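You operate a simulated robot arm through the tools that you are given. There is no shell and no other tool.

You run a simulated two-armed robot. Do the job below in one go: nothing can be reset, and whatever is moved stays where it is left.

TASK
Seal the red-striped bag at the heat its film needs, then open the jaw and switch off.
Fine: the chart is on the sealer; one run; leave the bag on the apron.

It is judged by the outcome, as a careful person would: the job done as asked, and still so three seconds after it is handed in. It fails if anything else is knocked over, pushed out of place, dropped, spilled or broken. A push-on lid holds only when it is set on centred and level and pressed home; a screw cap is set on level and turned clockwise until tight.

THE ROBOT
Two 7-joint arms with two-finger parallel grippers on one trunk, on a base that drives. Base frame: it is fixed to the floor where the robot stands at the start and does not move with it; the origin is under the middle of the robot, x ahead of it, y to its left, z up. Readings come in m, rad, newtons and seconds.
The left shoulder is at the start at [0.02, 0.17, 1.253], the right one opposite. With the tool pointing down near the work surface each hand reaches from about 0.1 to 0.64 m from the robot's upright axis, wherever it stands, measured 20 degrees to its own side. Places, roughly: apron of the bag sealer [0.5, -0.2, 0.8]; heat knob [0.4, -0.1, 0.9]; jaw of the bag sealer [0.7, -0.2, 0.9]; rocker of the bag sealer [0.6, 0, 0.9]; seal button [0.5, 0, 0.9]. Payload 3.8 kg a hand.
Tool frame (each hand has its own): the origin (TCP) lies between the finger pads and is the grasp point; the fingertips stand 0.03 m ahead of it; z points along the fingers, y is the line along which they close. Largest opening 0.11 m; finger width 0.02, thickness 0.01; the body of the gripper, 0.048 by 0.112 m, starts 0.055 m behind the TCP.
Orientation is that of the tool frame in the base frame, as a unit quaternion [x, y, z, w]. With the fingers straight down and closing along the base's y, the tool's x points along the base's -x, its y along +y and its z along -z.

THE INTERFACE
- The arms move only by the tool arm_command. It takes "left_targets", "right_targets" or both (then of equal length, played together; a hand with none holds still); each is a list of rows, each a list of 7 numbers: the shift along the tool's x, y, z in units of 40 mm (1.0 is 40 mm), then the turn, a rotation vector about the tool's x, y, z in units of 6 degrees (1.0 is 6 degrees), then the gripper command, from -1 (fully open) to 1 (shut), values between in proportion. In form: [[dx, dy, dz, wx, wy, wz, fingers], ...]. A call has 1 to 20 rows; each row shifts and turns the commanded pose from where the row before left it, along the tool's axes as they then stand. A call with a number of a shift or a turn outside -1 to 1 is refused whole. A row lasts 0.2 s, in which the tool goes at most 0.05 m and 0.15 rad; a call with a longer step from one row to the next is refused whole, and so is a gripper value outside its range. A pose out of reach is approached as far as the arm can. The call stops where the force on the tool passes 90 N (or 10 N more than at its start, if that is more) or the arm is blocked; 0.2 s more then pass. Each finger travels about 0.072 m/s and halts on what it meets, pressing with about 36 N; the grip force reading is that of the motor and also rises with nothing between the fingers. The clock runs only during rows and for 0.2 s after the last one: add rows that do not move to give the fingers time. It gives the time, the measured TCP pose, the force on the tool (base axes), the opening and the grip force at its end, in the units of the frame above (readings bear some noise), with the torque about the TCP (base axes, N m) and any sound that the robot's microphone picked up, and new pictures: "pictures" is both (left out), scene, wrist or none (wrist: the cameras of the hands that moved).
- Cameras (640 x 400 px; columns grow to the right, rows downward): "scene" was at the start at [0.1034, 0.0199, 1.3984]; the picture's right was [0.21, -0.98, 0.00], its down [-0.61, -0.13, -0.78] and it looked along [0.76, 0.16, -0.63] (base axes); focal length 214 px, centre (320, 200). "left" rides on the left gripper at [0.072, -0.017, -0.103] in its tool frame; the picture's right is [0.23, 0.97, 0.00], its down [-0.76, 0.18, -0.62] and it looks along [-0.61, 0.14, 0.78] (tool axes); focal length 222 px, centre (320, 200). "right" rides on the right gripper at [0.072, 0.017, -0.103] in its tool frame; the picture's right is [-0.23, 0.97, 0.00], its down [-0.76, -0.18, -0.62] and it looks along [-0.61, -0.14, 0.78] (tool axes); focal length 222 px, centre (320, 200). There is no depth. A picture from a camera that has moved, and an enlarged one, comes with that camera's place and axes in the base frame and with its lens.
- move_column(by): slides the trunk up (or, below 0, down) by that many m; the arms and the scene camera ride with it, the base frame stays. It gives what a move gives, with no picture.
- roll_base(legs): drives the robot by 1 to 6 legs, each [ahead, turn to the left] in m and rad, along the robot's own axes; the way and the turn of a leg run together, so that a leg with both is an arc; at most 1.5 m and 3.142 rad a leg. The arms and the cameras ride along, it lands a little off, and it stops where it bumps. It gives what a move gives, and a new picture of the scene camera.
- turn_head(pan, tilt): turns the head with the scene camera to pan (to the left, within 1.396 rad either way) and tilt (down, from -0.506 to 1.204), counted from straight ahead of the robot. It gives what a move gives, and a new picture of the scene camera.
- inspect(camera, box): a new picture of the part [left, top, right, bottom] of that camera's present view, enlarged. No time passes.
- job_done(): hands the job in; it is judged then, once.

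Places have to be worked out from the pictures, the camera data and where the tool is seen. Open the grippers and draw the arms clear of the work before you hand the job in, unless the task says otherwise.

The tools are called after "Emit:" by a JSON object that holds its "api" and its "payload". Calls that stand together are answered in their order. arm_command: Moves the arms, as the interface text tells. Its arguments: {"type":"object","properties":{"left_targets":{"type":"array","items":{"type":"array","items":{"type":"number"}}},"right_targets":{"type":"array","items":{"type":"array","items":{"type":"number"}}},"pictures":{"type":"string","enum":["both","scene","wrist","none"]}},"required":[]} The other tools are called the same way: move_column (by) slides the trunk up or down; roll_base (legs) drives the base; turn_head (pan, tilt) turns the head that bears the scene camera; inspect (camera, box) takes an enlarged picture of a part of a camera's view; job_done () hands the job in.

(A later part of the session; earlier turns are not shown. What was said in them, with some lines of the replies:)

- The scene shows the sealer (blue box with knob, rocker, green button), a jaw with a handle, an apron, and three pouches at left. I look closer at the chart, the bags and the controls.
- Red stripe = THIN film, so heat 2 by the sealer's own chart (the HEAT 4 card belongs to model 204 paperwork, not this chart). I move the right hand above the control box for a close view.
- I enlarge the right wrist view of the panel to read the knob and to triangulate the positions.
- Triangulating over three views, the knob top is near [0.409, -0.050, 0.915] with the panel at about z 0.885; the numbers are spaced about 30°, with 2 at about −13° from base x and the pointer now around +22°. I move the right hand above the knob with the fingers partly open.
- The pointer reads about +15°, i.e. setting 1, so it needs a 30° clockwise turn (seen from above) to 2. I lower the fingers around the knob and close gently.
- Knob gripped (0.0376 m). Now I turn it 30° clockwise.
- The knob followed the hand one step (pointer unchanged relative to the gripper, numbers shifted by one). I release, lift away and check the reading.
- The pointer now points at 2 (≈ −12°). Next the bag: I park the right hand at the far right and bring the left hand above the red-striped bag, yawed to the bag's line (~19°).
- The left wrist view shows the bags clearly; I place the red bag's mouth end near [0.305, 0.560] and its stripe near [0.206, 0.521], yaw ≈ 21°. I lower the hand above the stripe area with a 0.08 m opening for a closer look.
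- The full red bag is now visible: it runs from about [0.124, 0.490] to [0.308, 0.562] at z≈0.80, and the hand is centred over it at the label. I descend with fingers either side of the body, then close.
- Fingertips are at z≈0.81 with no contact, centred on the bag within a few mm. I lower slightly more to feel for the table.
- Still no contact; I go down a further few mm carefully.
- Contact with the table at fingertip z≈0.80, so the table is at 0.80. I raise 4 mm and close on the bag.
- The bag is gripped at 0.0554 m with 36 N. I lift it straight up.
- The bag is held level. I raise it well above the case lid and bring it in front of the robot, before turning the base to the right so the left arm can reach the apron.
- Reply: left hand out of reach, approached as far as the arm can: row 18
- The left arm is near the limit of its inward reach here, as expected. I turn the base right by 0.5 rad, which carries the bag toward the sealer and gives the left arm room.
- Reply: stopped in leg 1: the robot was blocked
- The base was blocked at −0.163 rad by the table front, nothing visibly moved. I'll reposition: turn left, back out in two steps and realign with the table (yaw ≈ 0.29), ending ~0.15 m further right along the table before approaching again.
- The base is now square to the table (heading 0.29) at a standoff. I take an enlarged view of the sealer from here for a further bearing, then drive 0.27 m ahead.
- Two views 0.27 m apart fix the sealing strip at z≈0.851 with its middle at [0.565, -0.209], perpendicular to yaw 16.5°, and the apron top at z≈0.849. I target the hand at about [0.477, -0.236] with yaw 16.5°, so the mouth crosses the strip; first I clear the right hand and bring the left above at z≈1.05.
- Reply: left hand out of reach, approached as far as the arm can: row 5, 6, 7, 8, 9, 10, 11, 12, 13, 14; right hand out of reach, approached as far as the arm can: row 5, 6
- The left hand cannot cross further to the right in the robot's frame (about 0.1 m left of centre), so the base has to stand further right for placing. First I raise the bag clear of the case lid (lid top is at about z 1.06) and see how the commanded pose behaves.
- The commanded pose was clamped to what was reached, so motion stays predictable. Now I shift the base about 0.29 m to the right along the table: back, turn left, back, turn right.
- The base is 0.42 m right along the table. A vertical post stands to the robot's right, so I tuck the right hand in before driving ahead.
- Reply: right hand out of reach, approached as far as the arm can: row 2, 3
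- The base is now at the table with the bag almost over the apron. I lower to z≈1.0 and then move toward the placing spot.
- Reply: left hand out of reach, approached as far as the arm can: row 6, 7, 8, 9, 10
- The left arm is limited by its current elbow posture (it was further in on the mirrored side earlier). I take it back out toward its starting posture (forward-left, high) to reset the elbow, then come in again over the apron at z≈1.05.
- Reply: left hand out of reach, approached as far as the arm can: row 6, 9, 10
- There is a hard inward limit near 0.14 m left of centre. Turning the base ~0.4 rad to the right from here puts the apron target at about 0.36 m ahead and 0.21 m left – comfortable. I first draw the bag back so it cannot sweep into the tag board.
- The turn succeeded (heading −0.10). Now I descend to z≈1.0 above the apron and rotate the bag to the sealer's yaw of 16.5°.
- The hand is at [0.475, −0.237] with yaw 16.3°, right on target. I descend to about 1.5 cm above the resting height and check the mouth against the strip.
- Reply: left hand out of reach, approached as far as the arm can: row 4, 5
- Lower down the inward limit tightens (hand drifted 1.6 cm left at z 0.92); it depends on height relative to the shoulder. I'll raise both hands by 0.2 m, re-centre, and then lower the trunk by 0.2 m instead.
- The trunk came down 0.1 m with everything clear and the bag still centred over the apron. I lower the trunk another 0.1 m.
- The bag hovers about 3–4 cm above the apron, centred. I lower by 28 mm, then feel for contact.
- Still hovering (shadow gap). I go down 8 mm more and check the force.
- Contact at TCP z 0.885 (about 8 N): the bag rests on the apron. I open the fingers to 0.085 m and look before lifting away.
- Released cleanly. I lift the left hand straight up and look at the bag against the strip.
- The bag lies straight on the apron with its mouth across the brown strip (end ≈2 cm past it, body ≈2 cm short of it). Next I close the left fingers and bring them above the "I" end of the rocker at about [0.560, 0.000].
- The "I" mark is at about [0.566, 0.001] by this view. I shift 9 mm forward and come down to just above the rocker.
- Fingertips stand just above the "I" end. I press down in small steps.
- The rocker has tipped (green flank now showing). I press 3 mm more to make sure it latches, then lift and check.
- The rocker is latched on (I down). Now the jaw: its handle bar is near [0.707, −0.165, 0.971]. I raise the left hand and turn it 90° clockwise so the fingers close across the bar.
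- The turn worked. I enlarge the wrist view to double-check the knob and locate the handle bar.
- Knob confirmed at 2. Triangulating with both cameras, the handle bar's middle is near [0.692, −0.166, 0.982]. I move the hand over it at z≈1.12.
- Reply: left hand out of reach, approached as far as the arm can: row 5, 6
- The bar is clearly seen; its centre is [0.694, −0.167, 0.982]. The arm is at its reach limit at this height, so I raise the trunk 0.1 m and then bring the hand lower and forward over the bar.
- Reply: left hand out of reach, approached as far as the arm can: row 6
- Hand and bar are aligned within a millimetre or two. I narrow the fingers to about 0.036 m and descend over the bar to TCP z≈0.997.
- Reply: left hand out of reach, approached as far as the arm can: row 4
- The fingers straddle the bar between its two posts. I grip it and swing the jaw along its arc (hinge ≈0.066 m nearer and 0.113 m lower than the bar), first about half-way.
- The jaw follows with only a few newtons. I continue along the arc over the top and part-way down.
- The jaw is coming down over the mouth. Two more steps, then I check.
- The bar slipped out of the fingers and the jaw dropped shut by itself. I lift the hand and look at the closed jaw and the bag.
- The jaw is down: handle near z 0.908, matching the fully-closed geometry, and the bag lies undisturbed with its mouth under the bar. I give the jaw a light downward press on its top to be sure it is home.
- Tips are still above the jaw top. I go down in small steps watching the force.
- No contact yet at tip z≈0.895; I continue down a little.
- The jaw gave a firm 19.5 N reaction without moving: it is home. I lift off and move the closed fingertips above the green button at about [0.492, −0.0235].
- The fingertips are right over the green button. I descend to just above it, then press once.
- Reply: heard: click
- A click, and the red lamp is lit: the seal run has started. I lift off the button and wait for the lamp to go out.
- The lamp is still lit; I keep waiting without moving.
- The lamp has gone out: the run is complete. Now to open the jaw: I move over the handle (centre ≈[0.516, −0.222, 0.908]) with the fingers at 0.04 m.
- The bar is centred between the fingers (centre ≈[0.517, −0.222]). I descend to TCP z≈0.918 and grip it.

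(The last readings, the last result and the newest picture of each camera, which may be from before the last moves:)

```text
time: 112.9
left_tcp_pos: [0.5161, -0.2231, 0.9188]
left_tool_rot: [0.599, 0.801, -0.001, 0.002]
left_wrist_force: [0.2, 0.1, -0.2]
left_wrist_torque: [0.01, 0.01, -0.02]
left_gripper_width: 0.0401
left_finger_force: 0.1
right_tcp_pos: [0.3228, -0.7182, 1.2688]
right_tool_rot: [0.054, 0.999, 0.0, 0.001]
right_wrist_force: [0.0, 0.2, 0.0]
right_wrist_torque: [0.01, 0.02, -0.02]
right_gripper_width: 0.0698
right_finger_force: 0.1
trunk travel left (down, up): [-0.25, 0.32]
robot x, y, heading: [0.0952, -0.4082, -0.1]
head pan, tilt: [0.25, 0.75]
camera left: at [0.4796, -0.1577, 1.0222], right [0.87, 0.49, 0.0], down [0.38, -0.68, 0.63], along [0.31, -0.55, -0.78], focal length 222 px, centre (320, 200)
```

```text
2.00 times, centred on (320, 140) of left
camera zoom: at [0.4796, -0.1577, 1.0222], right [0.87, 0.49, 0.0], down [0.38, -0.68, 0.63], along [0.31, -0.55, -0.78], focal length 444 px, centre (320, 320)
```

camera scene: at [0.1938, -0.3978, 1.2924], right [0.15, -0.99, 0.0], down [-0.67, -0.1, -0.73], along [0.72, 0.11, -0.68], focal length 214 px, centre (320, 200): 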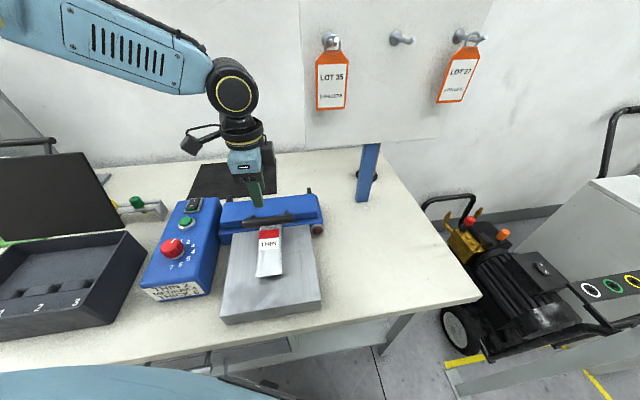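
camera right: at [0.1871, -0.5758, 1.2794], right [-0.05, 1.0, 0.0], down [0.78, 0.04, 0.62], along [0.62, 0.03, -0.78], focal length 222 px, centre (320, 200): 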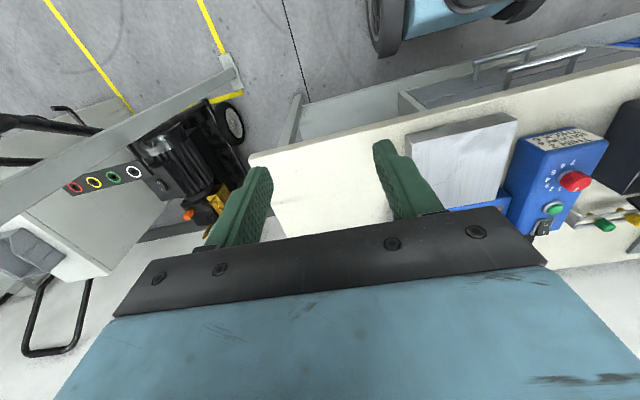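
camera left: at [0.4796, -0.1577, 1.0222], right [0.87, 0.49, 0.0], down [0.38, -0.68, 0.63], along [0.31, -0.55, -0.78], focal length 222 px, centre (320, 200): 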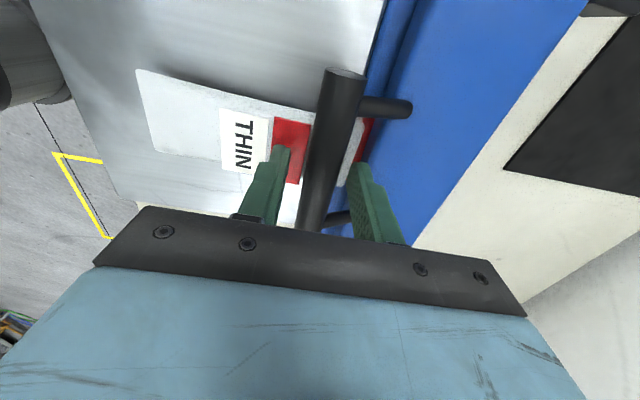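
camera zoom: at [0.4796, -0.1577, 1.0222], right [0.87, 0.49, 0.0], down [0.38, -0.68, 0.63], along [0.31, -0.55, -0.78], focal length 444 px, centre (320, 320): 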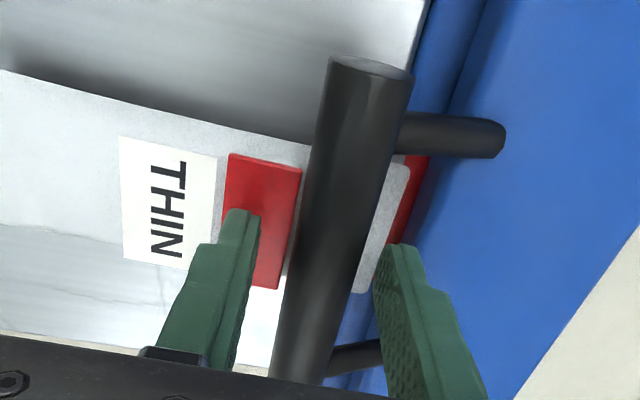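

The fingers are either side of the bar with no contact force. I close firmly and lift the jaw along its arc, first a third of the way.

Emit:
{"api": "arm_command", "payload": {"left_targets": [[0, 0, 0, 0, 0, 0, 0.8], [0, 0, 0, 0, 0, 0, 1], [0, 0.096, -0.232, 0, 0, 0, 1], [0, 0.096, -0.232, 0, 0, 0, 1], [0, 0.131, -0.214, 0, 0, 0, 1], [0, 0.131, -0.214, 0, 0, 0, 1], [0, 0.163, -0.191, 0, 0, 0, 1], [0, 0.163, -0.191, 0, 0, 0, 1], [0, 0, 0, 0, 0, 0, 1]], "pictures": "both"}}

Emit:
{"api": "inspect", "payload": {"camera": "scene", "box": [200, 140, 340, 280]}}

```text
time: 114.9
left_tcp_pos: [0.5406, -0.2137, 0.9714]
left_tool_rot: [0.599, 0.801, -0.002, 0.003]
left_wrist_force: [-24.6, -8.0, 17.2]
left_wrist_torque: [0.76, 1.1, 0.79]
left_gripper_width: 0.0217
left_finger_force: 44.7
right_tcp_pos: [0.3198, -0.7199, 1.2708]
right_tool_rot: [0.054, 0.999, 0.0, 0.003]
right_wrist_force: [-0.2, -0.2, -0.3]
right_wrist_torque: [0.01, 0.0, -0.03]
right_gripper_width: 0.07
right_finger_force: 0.1
trunk travel left (down, up): [-0.25, 0.32]
robot x, y, heading: [0.0919, -0.411, -0.101]
head pan, tilt: [0.25, 0.75]
camera scene: at [0.1898, -0.4, 1.2929], right [0.15, -0.99, 0.0], down [-0.67, -0.1, -0.73], along [0.73, 0.11, -0.68], focal length 214 px, centre (320, 200)
camera left: at [0.5056, -0.1494, 1.0746], right [0.87, 0.49, 0.0], down [0.39, -0.68, 0.63], along [0.31, -0.55, -0.78], focal length 222 px, centre (320, 200)
```

scene: 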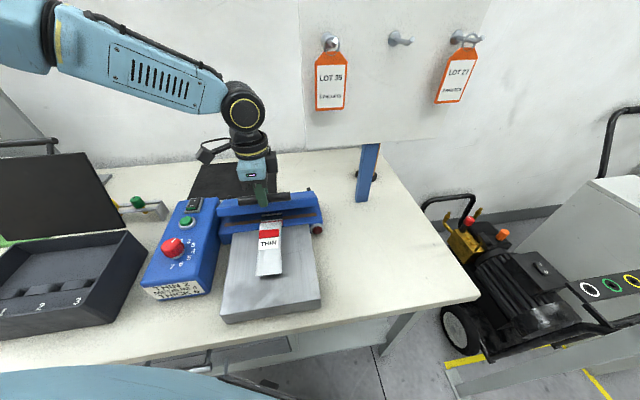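
left: 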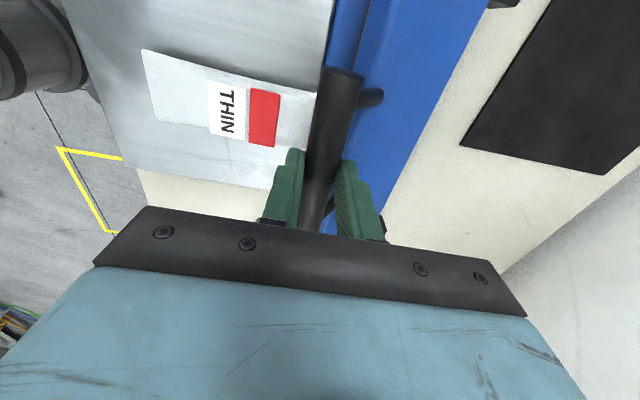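

```text
2.86 times, centred on (270, 210) of scene
camera zoom: at [0.1898, -0.4, 1.2929], right [0.15, -0.99, 0.0], down [-0.67, -0.1, -0.73], along [0.73, 0.11, -0.68], focal length 613 px, centre (463, 171)
```

zoom: 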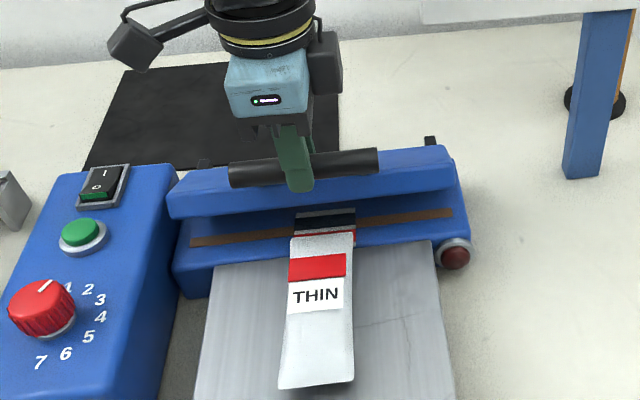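

The jaw is opening and a dark seal line shows across the mouth. Force readings show my arc is ~5 mm too tight, so I widen it (hinge circle centre u 0.548, z 0.878, r 0.130) and continue to open.

Emit:
{"api": "arm_command", "payload": {"left_targets": [[0, 0.2325, -0.335, 0, 0, 0, 1], [0, 0.435, -0.265, 0, 0, 0, 1], [0, 0.47, -0.195, 0, 0, 0, 1], [0, 0.4975, -0.12, 0, 0, 0, 1], [0, 0.5075, -0.04, 0, 0, 0, 1], [0, 0, 0, 0, 0, 0, 1]], "pictures": "both"}}

Emit:
{"api": "inspect", "payload": {"camera": "scene", "box": [200, 120, 340, 260]}}

```text
time: 116.3
left_tcp_pos: [0.628, -0.1874, 1.0085]
left_tool_rot: [0.599, 0.801, 0.0, 0.003]
left_wrist_force: [-1.7, 12.2, 18.7]
left_wrist_torque: [0.35, -0.41, 0.93]
left_gripper_width: 0.0216
left_finger_force: 45.0
right_tcp_pos: [0.3215, -0.7145, 1.27]
right_tool_rot: [0.054, 0.999, 0.0, 0.001]
right_wrist_force: [0.2, -0.1, -0.5]
right_wrist_torque: [0.02, -0.04, -0.01]
right_gripper_width: 0.0699
right_finger_force: 0.1
trunk travel left (down, up): [-0.25, 0.32]
robot x, y, heading: [0.097, -0.4076, -0.101]
head pan, tilt: [0.25, 0.75]
camera scene: at [0.1924, -0.3973, 1.2926], right [0.15, -0.99, 0.0], down [-0.67, -0.1, -0.73], along [0.72, 0.11, -0.68], focal length 214 px, centre (320, 200)
camera left: at [0.5918, -0.1217, 1.112], right [0.87, 0.49, 0.0], down [0.38, -0.68, 0.63], along [0.31, -0.54, -0.78], focal length 222 px, centre (320, 200)
```

scene: 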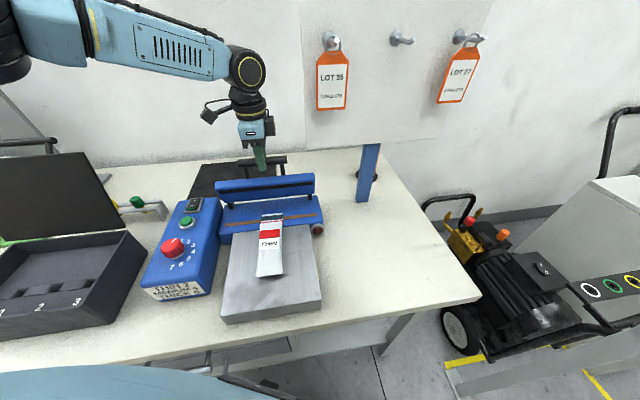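
left: 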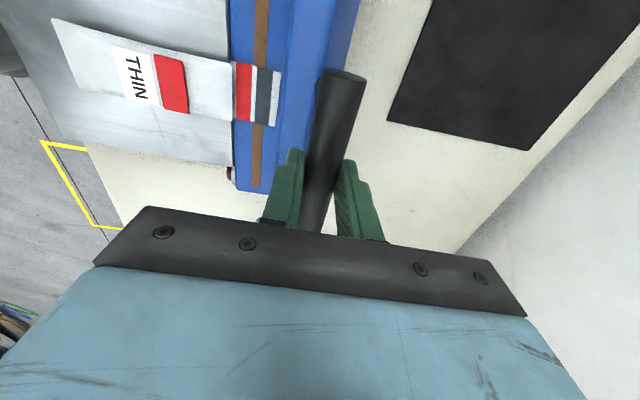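

```text
2.86 times, centred on (270, 190) of scene
camera zoom: at [0.1924, -0.3973, 1.2926], right [0.15, -0.99, 0.0], down [-0.67, -0.1, -0.73], along [0.72, 0.11, -0.68], focal length 613 px, centre (463, 229)
```

zoom: 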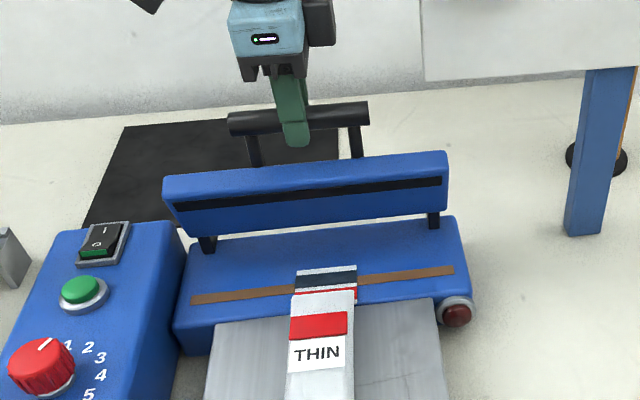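

The seal band is visible across the mouth beyond the red stripe, and the bag has not moved. I carry the jaw on to its open stop.

Emit:
{"api": "arm_command", "payload": {"left_targets": [[0, 0.5075, 0.04, 0, 0, 0, 1], [0, 0.4975, 0.12, 0, 0, 0, 1], [0, 0.47, 0.195, 0, 0, 0, 1], [0, 0, 0, 0, 0, 0, 1]], "pictures": "both"}}

Emit:
{"api": "inspect", "payload": {"camera": "scene", "box": [200, 100, 340, 260]}}

```text
time: 117.3
left_tcp_pos: [0.6824, -0.1703, 0.9941]
left_tool_rot: [0.599, 0.801, -0.001, 0.002]
left_wrist_force: [1.7, 8.4, 3.0]
left_wrist_torque: [0.73, -0.06, 1.04]
left_gripper_width: 0.0216
left_finger_force: 45.0
left hand out of reach, approached as far as the arm can: row 3
right_tcp_pos: [0.3224, -0.7161, 1.2694]
right_tool_rot: [0.054, 0.999, 0.0, 0.0]
right_wrist_force: [0.6, 0.3, 0.5]
right_wrist_torque: [0.03, 0.0, 0.0]
right_gripper_width: 0.0698
right_finger_force: 0.0
trunk travel left (down, up): [-0.25, 0.32]
robot x, y, heading: [0.0918, -0.4113, -0.102]
head pan, tilt: [0.25, 0.75]
camera scene: at [0.1939, -0.3976, 1.2924], right [0.15, -0.99, 0.0], down [-0.67, -0.1, -0.73], along [0.72, 0.11, -0.68], focal length 214 px, centre (320, 200)
camera left: at [0.6459, -0.1046, 1.0967], right [0.87, 0.49, 0.0], down [0.38, -0.68, 0.63], along [0.31, -0.55, -0.78], focal length 222 px, centre (320, 200)
```

scene: 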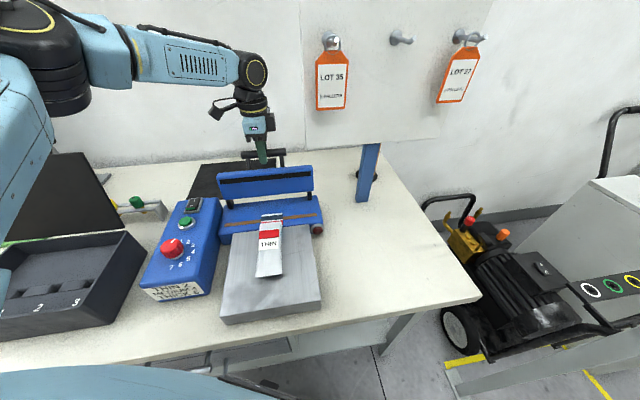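
left: 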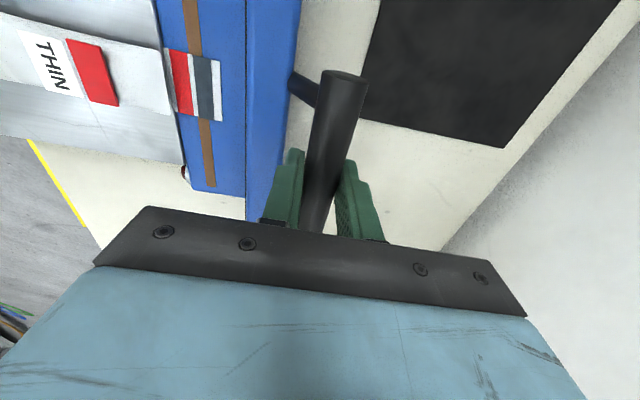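

```text
2.50 times, centred on (270, 180) of scene
camera zoom: at [0.1939, -0.3976, 1.2924], right [0.15, -0.99, 0.0], down [-0.67, -0.1, -0.73], along [0.72, 0.11, -0.68], focal length 536 px, centre (445, 250)
```

zoom: 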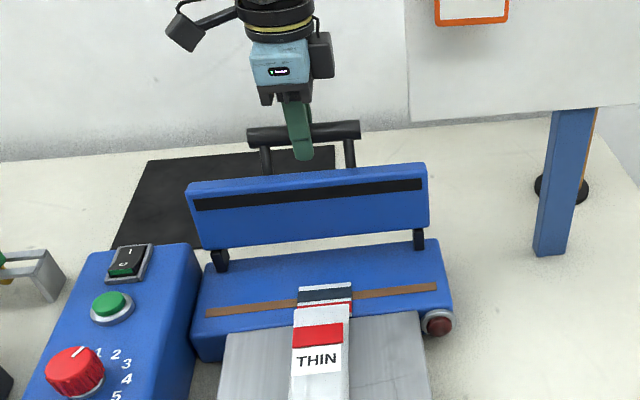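

The jaw is back at its original open position. I release the bar and lift the hand straight up, watching that the jaw stays.

Emit:
{"api": "arm_command", "payload": {"left_targets": [[0, 0, 0, 0, 0, 0, 0.5], [0, 0, 0, 0, 0, 0, 0.345], [0, 0, 0, 0, 0, 0, 0.345], [0, 0, -0.4, 0, 0, 0, 0.345], [0, 0, -0.7, 0, 0, 0, 0.345], [0.3, 0, -0.7, 0, 0, 0, 0.345], [0.5, 0, 0, 0, 0, 0, 0.345], [0, 0, 0, 0, 0, 0, 0.345]], "pictures": "both"}}

Emit:
{"api": "inspect", "payload": {"camera": "scene", "box": [200, 100, 340, 260]}}

```text
time: 119.1
left_tcp_pos: [0.6725, -0.1392, 1.0652]
left_tool_rot: [0.598, 0.802, -0.001, 0.002]
left_wrist_force: [-0.4, 0.1, 0.1]
left_wrist_torque: [-0.03, -0.01, 0.0]
left_gripper_width: 0.0365
left_finger_force: 0.0
right_tcp_pos: [0.3218, -0.7172, 1.2705]
right_tool_rot: [0.054, 0.999, 0.0, 0.0]
right_wrist_force: [0.0, -0.1, 0.5]
right_wrist_torque: [0.03, 0.01, 0.0]
right_gripper_width: 0.07
right_finger_force: 0.2
trunk travel left (down, up): [-0.25, 0.32]
robot x, y, heading: [0.0951, -0.4095, -0.105]
head pan, tilt: [0.25, 0.75]
camera scene: at [0.194, -0.3987, 1.2924], right [0.15, -0.99, 0.0], down [-0.67, -0.1, -0.73], along [0.72, 0.11, -0.68], focal length 214 px, centre (320, 200)
camera left: at [0.6354, -0.0748, 1.1688], right [0.87, 0.49, 0.0], down [0.38, -0.68, 0.63], along [0.31, -0.55, -0.78], focal length 222 px, centre (320, 200)
```

scene: 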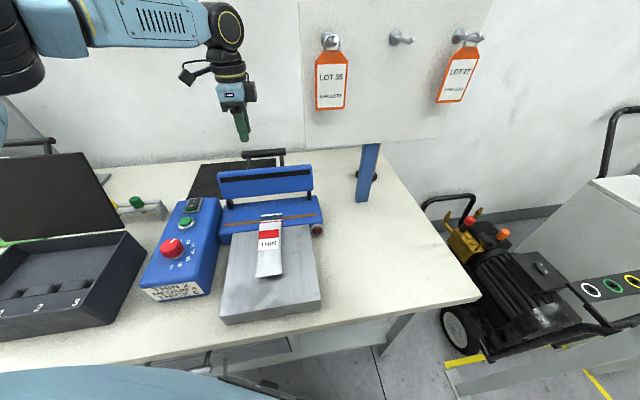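
left: 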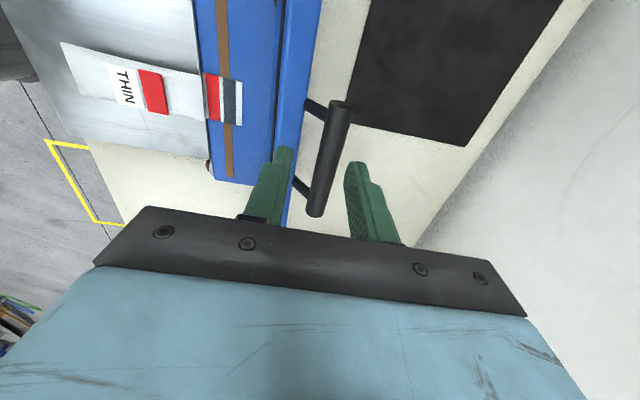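

```text
2.50 times, centred on (270, 180) of scene
camera zoom: at [0.194, -0.3987, 1.2924], right [0.15, -0.99, 0.0], down [-0.67, -0.1, -0.73], along [0.72, 0.11, -0.68], focal length 536 px, centre (445, 250)
```

zoom: 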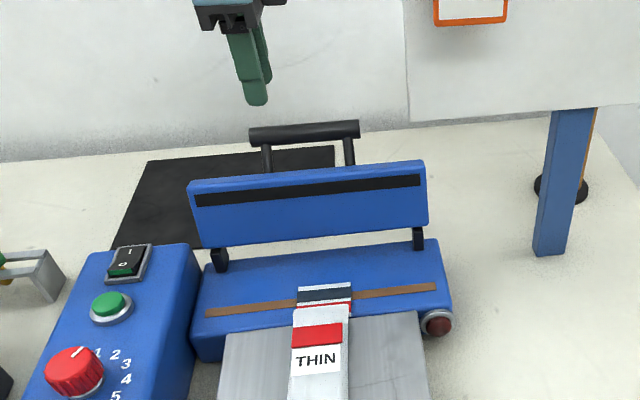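

The jaw stays open. Now I close the fingers and go above the "O" end of the rocker at about [0.541, −0.007] to switch off.

Emit:
{"api": "arm_command", "payload": {"left_targets": [[0.82, -0.446, 0, 0, 0, 0, 1], [0.82, -0.446, 0, 0, 0, 0, 1], [0.82, -0.446, 0, 0, 0, 0, 1], [0.82, -0.446, 0, 0, 0, 0, 1], [0.82, -0.446, 0, 0, 0, 0, 1], [0, 0, 0.8, 0, 0, 0, 1], [0, 0, 0.8, 0, 0, 0, 1], [0, 0, 0.6, 0, 0, 0, 1], [0, 0, 0, 0, 0, 0, 1]], "pictures": "wrist"}}

Emit:
{"api": "inspect", "payload": {"camera": "left", "box": [200, 40, 440, 240]}}

Emit:
{"api": "inspect", "payload": {"camera": "scene", "box": [140, 160, 260, 260]}}

```text
time: 121.1
left_tcp_pos: [0.5416, -0.0084, 0.9771]
left_tool_rot: [0.6, 0.8, -0.001, 0.003]
left_wrist_force: [-0.7, -1.3, 0.6]
left_wrist_torque: [0.06, -0.03, -0.01]
left_gripper_width: 0.0003
left_finger_force: 35.8
right_tcp_pos: [0.3236, -0.7186, 1.2704]
right_tool_rot: [0.055, 0.998, 0.0, 0.0]
right_wrist_force: [0.8, 0.9, -0.4]
right_wrist_torque: [-0.02, -0.02, -0.01]
right_gripper_width: 0.0699
right_finger_force: 0.0
trunk travel left (down, up): [-0.25, 0.32]
robot x, y, heading: [0.0891, -0.4073, -0.103]
head pan, tilt: [0.25, 0.75]
camera left: at [0.5051, 0.0565, 1.0804], right [0.87, 0.49, 0.0], down [0.38, -0.68, 0.63], along [0.31, -0.55, -0.78], focal length 222 px, centre (320, 200)
```

left: 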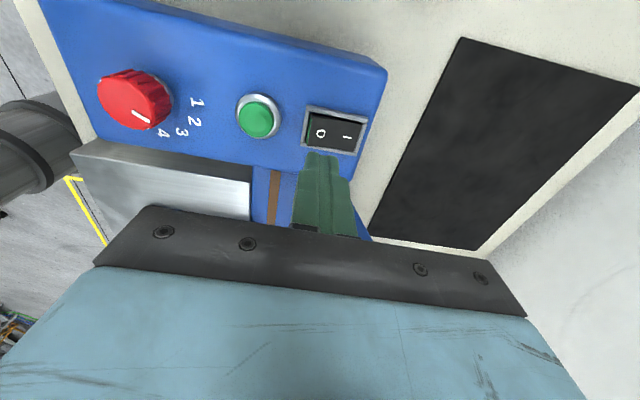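

```text
2.00 times, centred on (320, 140) of left
camera zoom: at [0.5051, 0.0565, 1.0804], right [0.87, 0.49, 0.0], down [0.38, -0.68, 0.63], along [0.31, -0.55, -0.78], focal length 444 px, centre (320, 320)
```

zoom: 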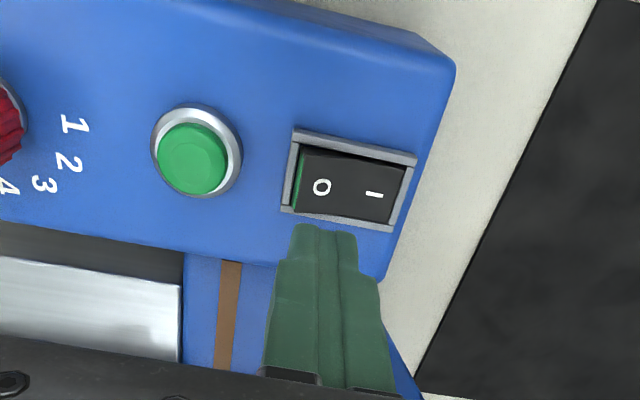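

```text
4.00 times, centred on (200, 210) of scene
camera zoom: at [0.1937, -0.3983, 1.2925], right [0.15, -0.99, 0.0], down [-0.67, -0.1, -0.73], along [0.72, 0.11, -0.68], focal length 858 px, centre (800, 160)
```

zoom: 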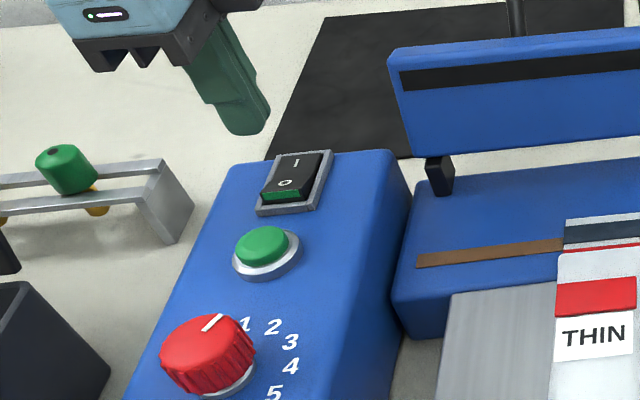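

Fingertips are aligned with "O". I descend and press in small steps.

Emit:
{"api": "arm_command", "payload": {"left_targets": [[0, -0.08, 0.5, 0, 0, 0, 1], [0, 0, 0.5, 0, 0, 0, 1], [0, 0, 0.1, 0, 0, 0, 1], [0, 0, 0.1, 0, 0, 0, 1], [0, 0, 0.1, 0, 0, 0, 1], [0, 0, 0, 0, 0, 0, 1]], "pictures": "none"}}

Emit:
{"api": "inspect", "payload": {"camera": "scene", "box": [140, 160, 260, 260]}}

```text
time: 122.5
left_tcp_pos: [0.5375, -0.0089, 0.9268]
left_tool_rot: [0.599, 0.801, 0.001, 0.003]
left_wrist_force: [-5.9, 1.3, 13.1]
left_wrist_torque: [0.16, 0.09, 0.01]
left_gripper_width: 0.0002
left_finger_force: 36.2
right_tcp_pos: [0.3217, -0.7178, 1.2706]
right_tool_rot: [0.054, 0.999, 0.001, 0.001]
right_wrist_force: [0.5, 0.8, 0.5]
right_wrist_torque: [0.02, 0.03, 0.05]
right_gripper_width: 0.0701
right_finger_force: 0.0
trunk travel left (down, up): [-0.25, 0.32]
robot x, y, heading: [0.09, -0.41, -0.104]
head pan, tilt: [0.25, 0.75]
```

```text
4.00 times, centred on (200, 210) of scene
camera zoom: at [0.1925, -0.3989, 1.2927], right [0.15, -0.99, 0.0], down [-0.67, -0.1, -0.73], along [0.72, 0.11, -0.68], focal length 858 px, centre (800, 160)
```

zoom: 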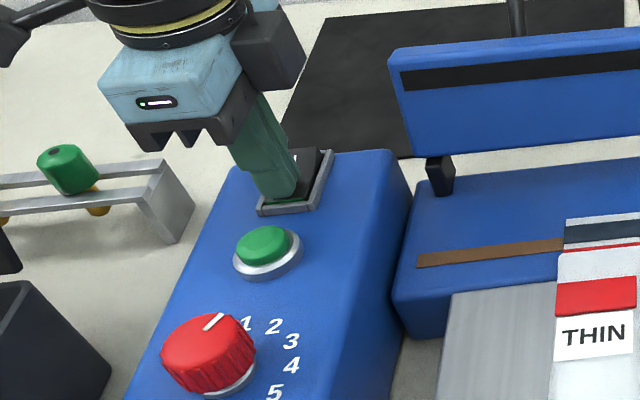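

The "I" side has risen: switched off. I lift the hand up and check.

Emit:
{"api": "arm_command", "payload": {"left_targets": [[0, 0, -0.3, 0, 0, 0, 1], [0, 0, -0.8, 0, 0, 0, 1], [0, 0, -0.9, 0, 0, 0, 1], [0, 0, -0.9, 0, 0, 0, 0.5], [0, 0, -0.9, 0, 0, 0, 0], [0, 0, -0.9, 0, 0, 0, -0.5], [0, 0, 0, 0, 0, 0, -1], [0, 0, 0, 0, 0, 0, -1]], "pictures": "both"}}

Emit:
{"api": "inspect", "payload": {"camera": "scene", "box": [140, 160, 260, 260]}}

Emit:
{"api": "inspect", "payload": {"camera": "scene", "box": [200, 120, 340, 290]}}

Emit:
{"api": "inspect", "payload": {"camera": "left", "box": [60, 20, 360, 220]}}

```text
time: 124.3
left_tcp_pos: [0.5383, -0.0084, 1.1135]
left_tool_rot: [0.598, 0.801, -0.001, 0.003]
left_wrist_force: [0.7, 0.5, 0.6]
left_wrist_torque: [-0.03, 0.0, 0.02]
left_gripper_width: 0.1102
left_finger_force: 0.0
right_tcp_pos: [0.3233, -0.7183, 1.2702]
right_tool_rot: [0.054, 0.999, 0.0, 0.0]
right_wrist_force: [0.0, -0.2, -0.2]
right_wrist_torque: [0.01, 0.0, 0.02]
right_gripper_width: 0.07
right_finger_force: 0.0
trunk travel left (down, up): [-0.25, 0.32]
robot x, y, heading: [0.0917, -0.4084, -0.099]
head pan, tilt: [0.25, 0.75]
camera scene: at [0.1939, -0.3985, 1.2924], right [0.15, -0.99, 0.0], down [-0.67, -0.1, -0.73], along [0.72, 0.11, -0.68], focal length 214 px, centre (320, 200)
camera left: at [0.5023, 0.0567, 1.2165], right [0.87, 0.49, 0.0], down [0.38, -0.68, 0.63], along [0.31, -0.55, -0.78], focal length 222 px, centre (320, 200)
```

scene: 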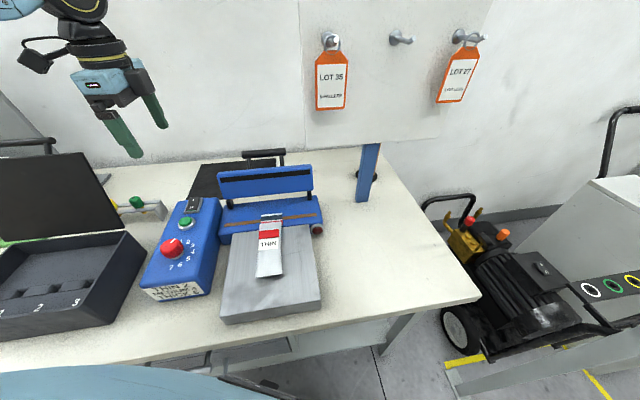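
left: 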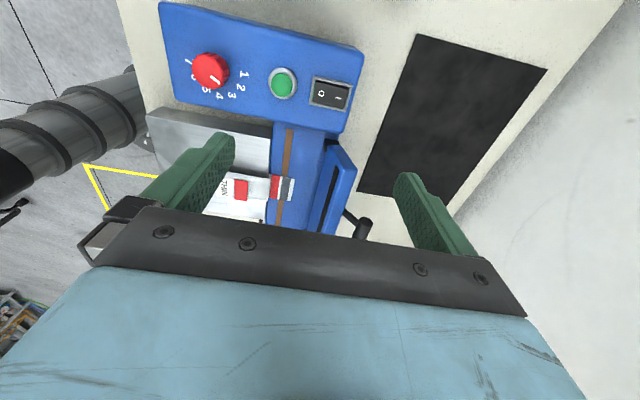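

```text
4.00 times, centred on (200, 210) of scene
camera zoom: at [0.1939, -0.3985, 1.2924], right [0.15, -0.99, 0.0], down [-0.67, -0.1, -0.73], along [0.72, 0.11, -0.68], focal length 858 px, centre (800, 160)
```

zoom: 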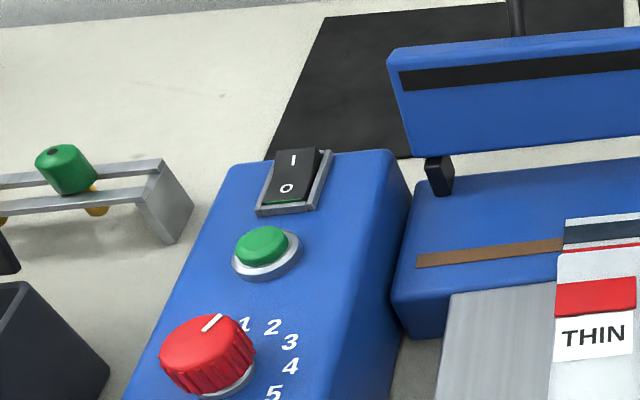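

```text
2.35 times, centred on (270, 205) of scene
camera zoom: at [0.1939, -0.3985, 1.2924], right [0.15, -0.99, 0.0], down [-0.67, -0.1, -0.73], along [0.72, 0.11, -0.68], focal length 505 px, centre (438, 188)
```

zoom: 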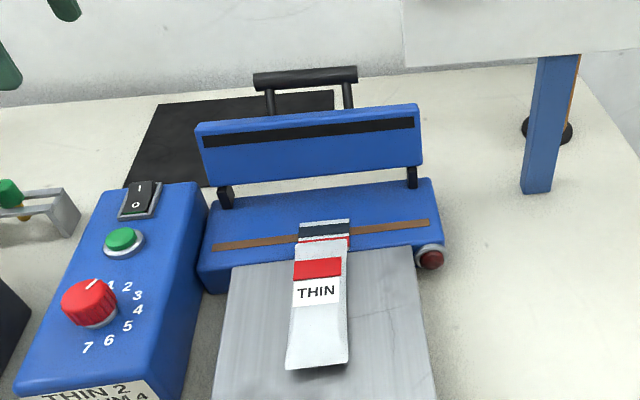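

```text
2.00 times, centred on (210, 120) of left
camera zoom: at [0.5023, 0.0567, 1.2165], right [0.87, 0.49, 0.0], down [0.38, -0.68, 0.63], along [0.31, -0.55, -0.78], focal length 444 px, centre (540, 360)
```

zoom: 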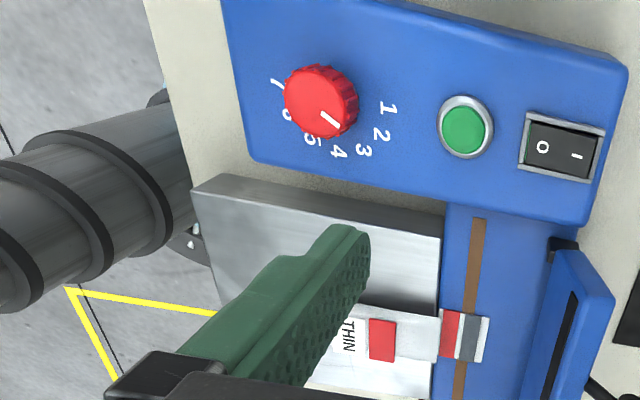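

Everything is as asked: rocker at O, jaw open, lamp out, bag sealed and lying on the apron. I draw the left hand up and back, open both grippers, and take a last look at the whole table.

Emit:
{"api": "arm_command", "payload": {"left_targets": [[0, 0, -0.8, 0, 0, 0, -1], [0, 0, -0.8, 0, 0, 0, -1], [0, -0.5, -0.5, 0, 0, 0, -1], [0.5, -0.7, 0, 0, 0, 0, -1], [0.7, -0.7, 0, 0, 0, 0, -1], [0.7, -0.7, 0, 0, 0, 0, -1], [0, 0, 0, 0, 0, 0, -1]], "right_targets": [[0, 0, 0, 0, 0, 0, -1], [0, 0, 0, 0, 0, 0, -1], [0, 0, 0, 0, 0, 0, -1], [0, 0, 0, 0, 0, 0, -1], [0, 0, 0, 0, 0, 0, -1], [0, 0, 0, 0, 0, 0, -1], [0, 0, 0, 0, 0, 0, -1]], "pictures": "none"}}

Emit:
{"api": "turn_head", "payload": {"pan": 0.6, "tilt": 0.65}}

Emit:
{"api": "inspect", "payload": {"camera": "scene", "box": [280, 100, 520, 300]}}

```text
time: 125.9
left_tcp_pos: [0.4156, 0.0349, 1.1955]
left_tool_rot: [0.599, 0.801, -0.002, 0.001]
left_wrist_force: [-0.4, -0.7, -0.5]
left_wrist_torque: [0.02, 0.06, -0.02]
left_gripper_width: 0.1099
left_finger_force: 0.0
right_tcp_pos: [0.3234, -0.7186, 1.2696]
right_tool_rot: [0.055, 0.998, 0.0, 0.0]
right_wrist_force: [0.9, -0.1, -0.2]
right_wrist_torque: [0.0, 0.02, 0.0]
right_gripper_width: 0.1099
right_finger_force: 0.1
trunk travel left (down, up): [-0.25, 0.32]
robot x, y, heading: [0.0932, -0.4097, -0.103]
head pan, tilt: [0.25, 0.75]
```

```text
time: 126.8
left_tcp_pos: [0.4156, 0.0357, 1.196]
left_tool_rot: [0.599, 0.801, -0.002, 0.001]
left_wrist_force: [-0.3, 0.5, 0.5]
left_wrist_torque: [-0.01, 0.01, 0.04]
left_gripper_width: 0.1101
left_finger_force: 0.1
right_tcp_pos: [0.323, -0.7183, 1.2693]
right_tool_rot: [0.055, 0.999, 0.0, 0.0]
right_wrist_force: [-0.2, -0.2, -0.3]
right_wrist_torque: [0.0, -0.01, -0.01]
right_gripper_width: 0.1101
right_finger_force: 0.0
trunk travel left (down, up): [-0.25, 0.32]
robot x, y, heading: [0.0897, -0.4125, -0.102]
head pan, tilt: [0.6, 0.649]
camera scene: at [0.1883, -0.3691, 1.301], right [0.48, -0.88, 0.0], down [-0.53, -0.29, -0.8], along [0.7, 0.38, -0.6], focal length 214 px, centre (320, 200)
```

scene: 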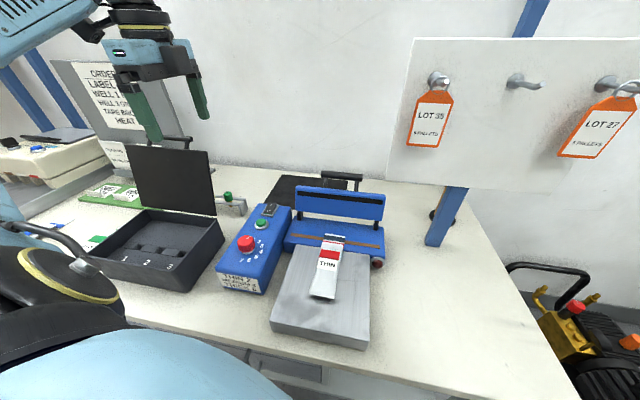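

```text
2.00 times, centred on (400, 200) of scene
camera zoom: at [0.1883, -0.3691, 1.301], right [0.48, -0.88, 0.0], down [-0.53, -0.29, -0.8], along [0.7, 0.38, -0.6], focal length 429 px, centre (160, 200)
```

zoom: 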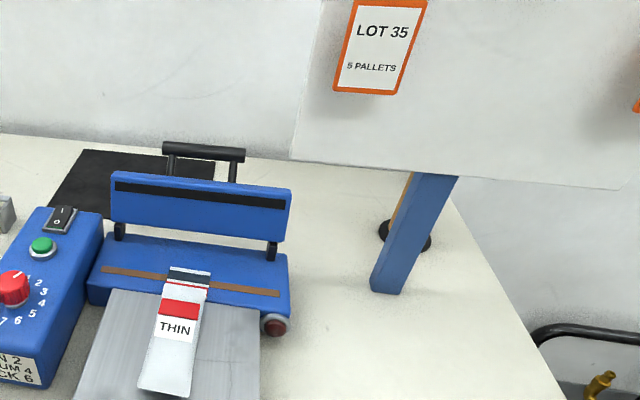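

The bag is sealed on the apron, the jaw is open, the rocker is at O, the lamp is out, and both hands are clear with nothing else disturbed. I hand the job in.

Emit:
{"api": "job_done", "payload": {}}

```text
The job is handed in.
```

The red-striped (THIN) bag is sealed across its mouth at heat 2, the setting for THIN on the sealer's chart. I pressed the seal button once, and the red lamp came on and then went out before I opened the jaw.

- **Sealer:** the jaw is open and holding, and the rocker is back at O.
- **Bag:** it is lying on the apron where it was sealed.
- **Closing the jaw:** the handle slipped from the grip near the bottom and the jaw dropped shut on its own. The bag did not visibly shift, and a light press on the jaw met a firm stop.
- **Base:** the robot bumped to a stop at the table front once while turning. Nothing on the table visibly moved.

Both arms are clear, with the grippers open. In the pictures I saw nothing else on the table knocked or moved.
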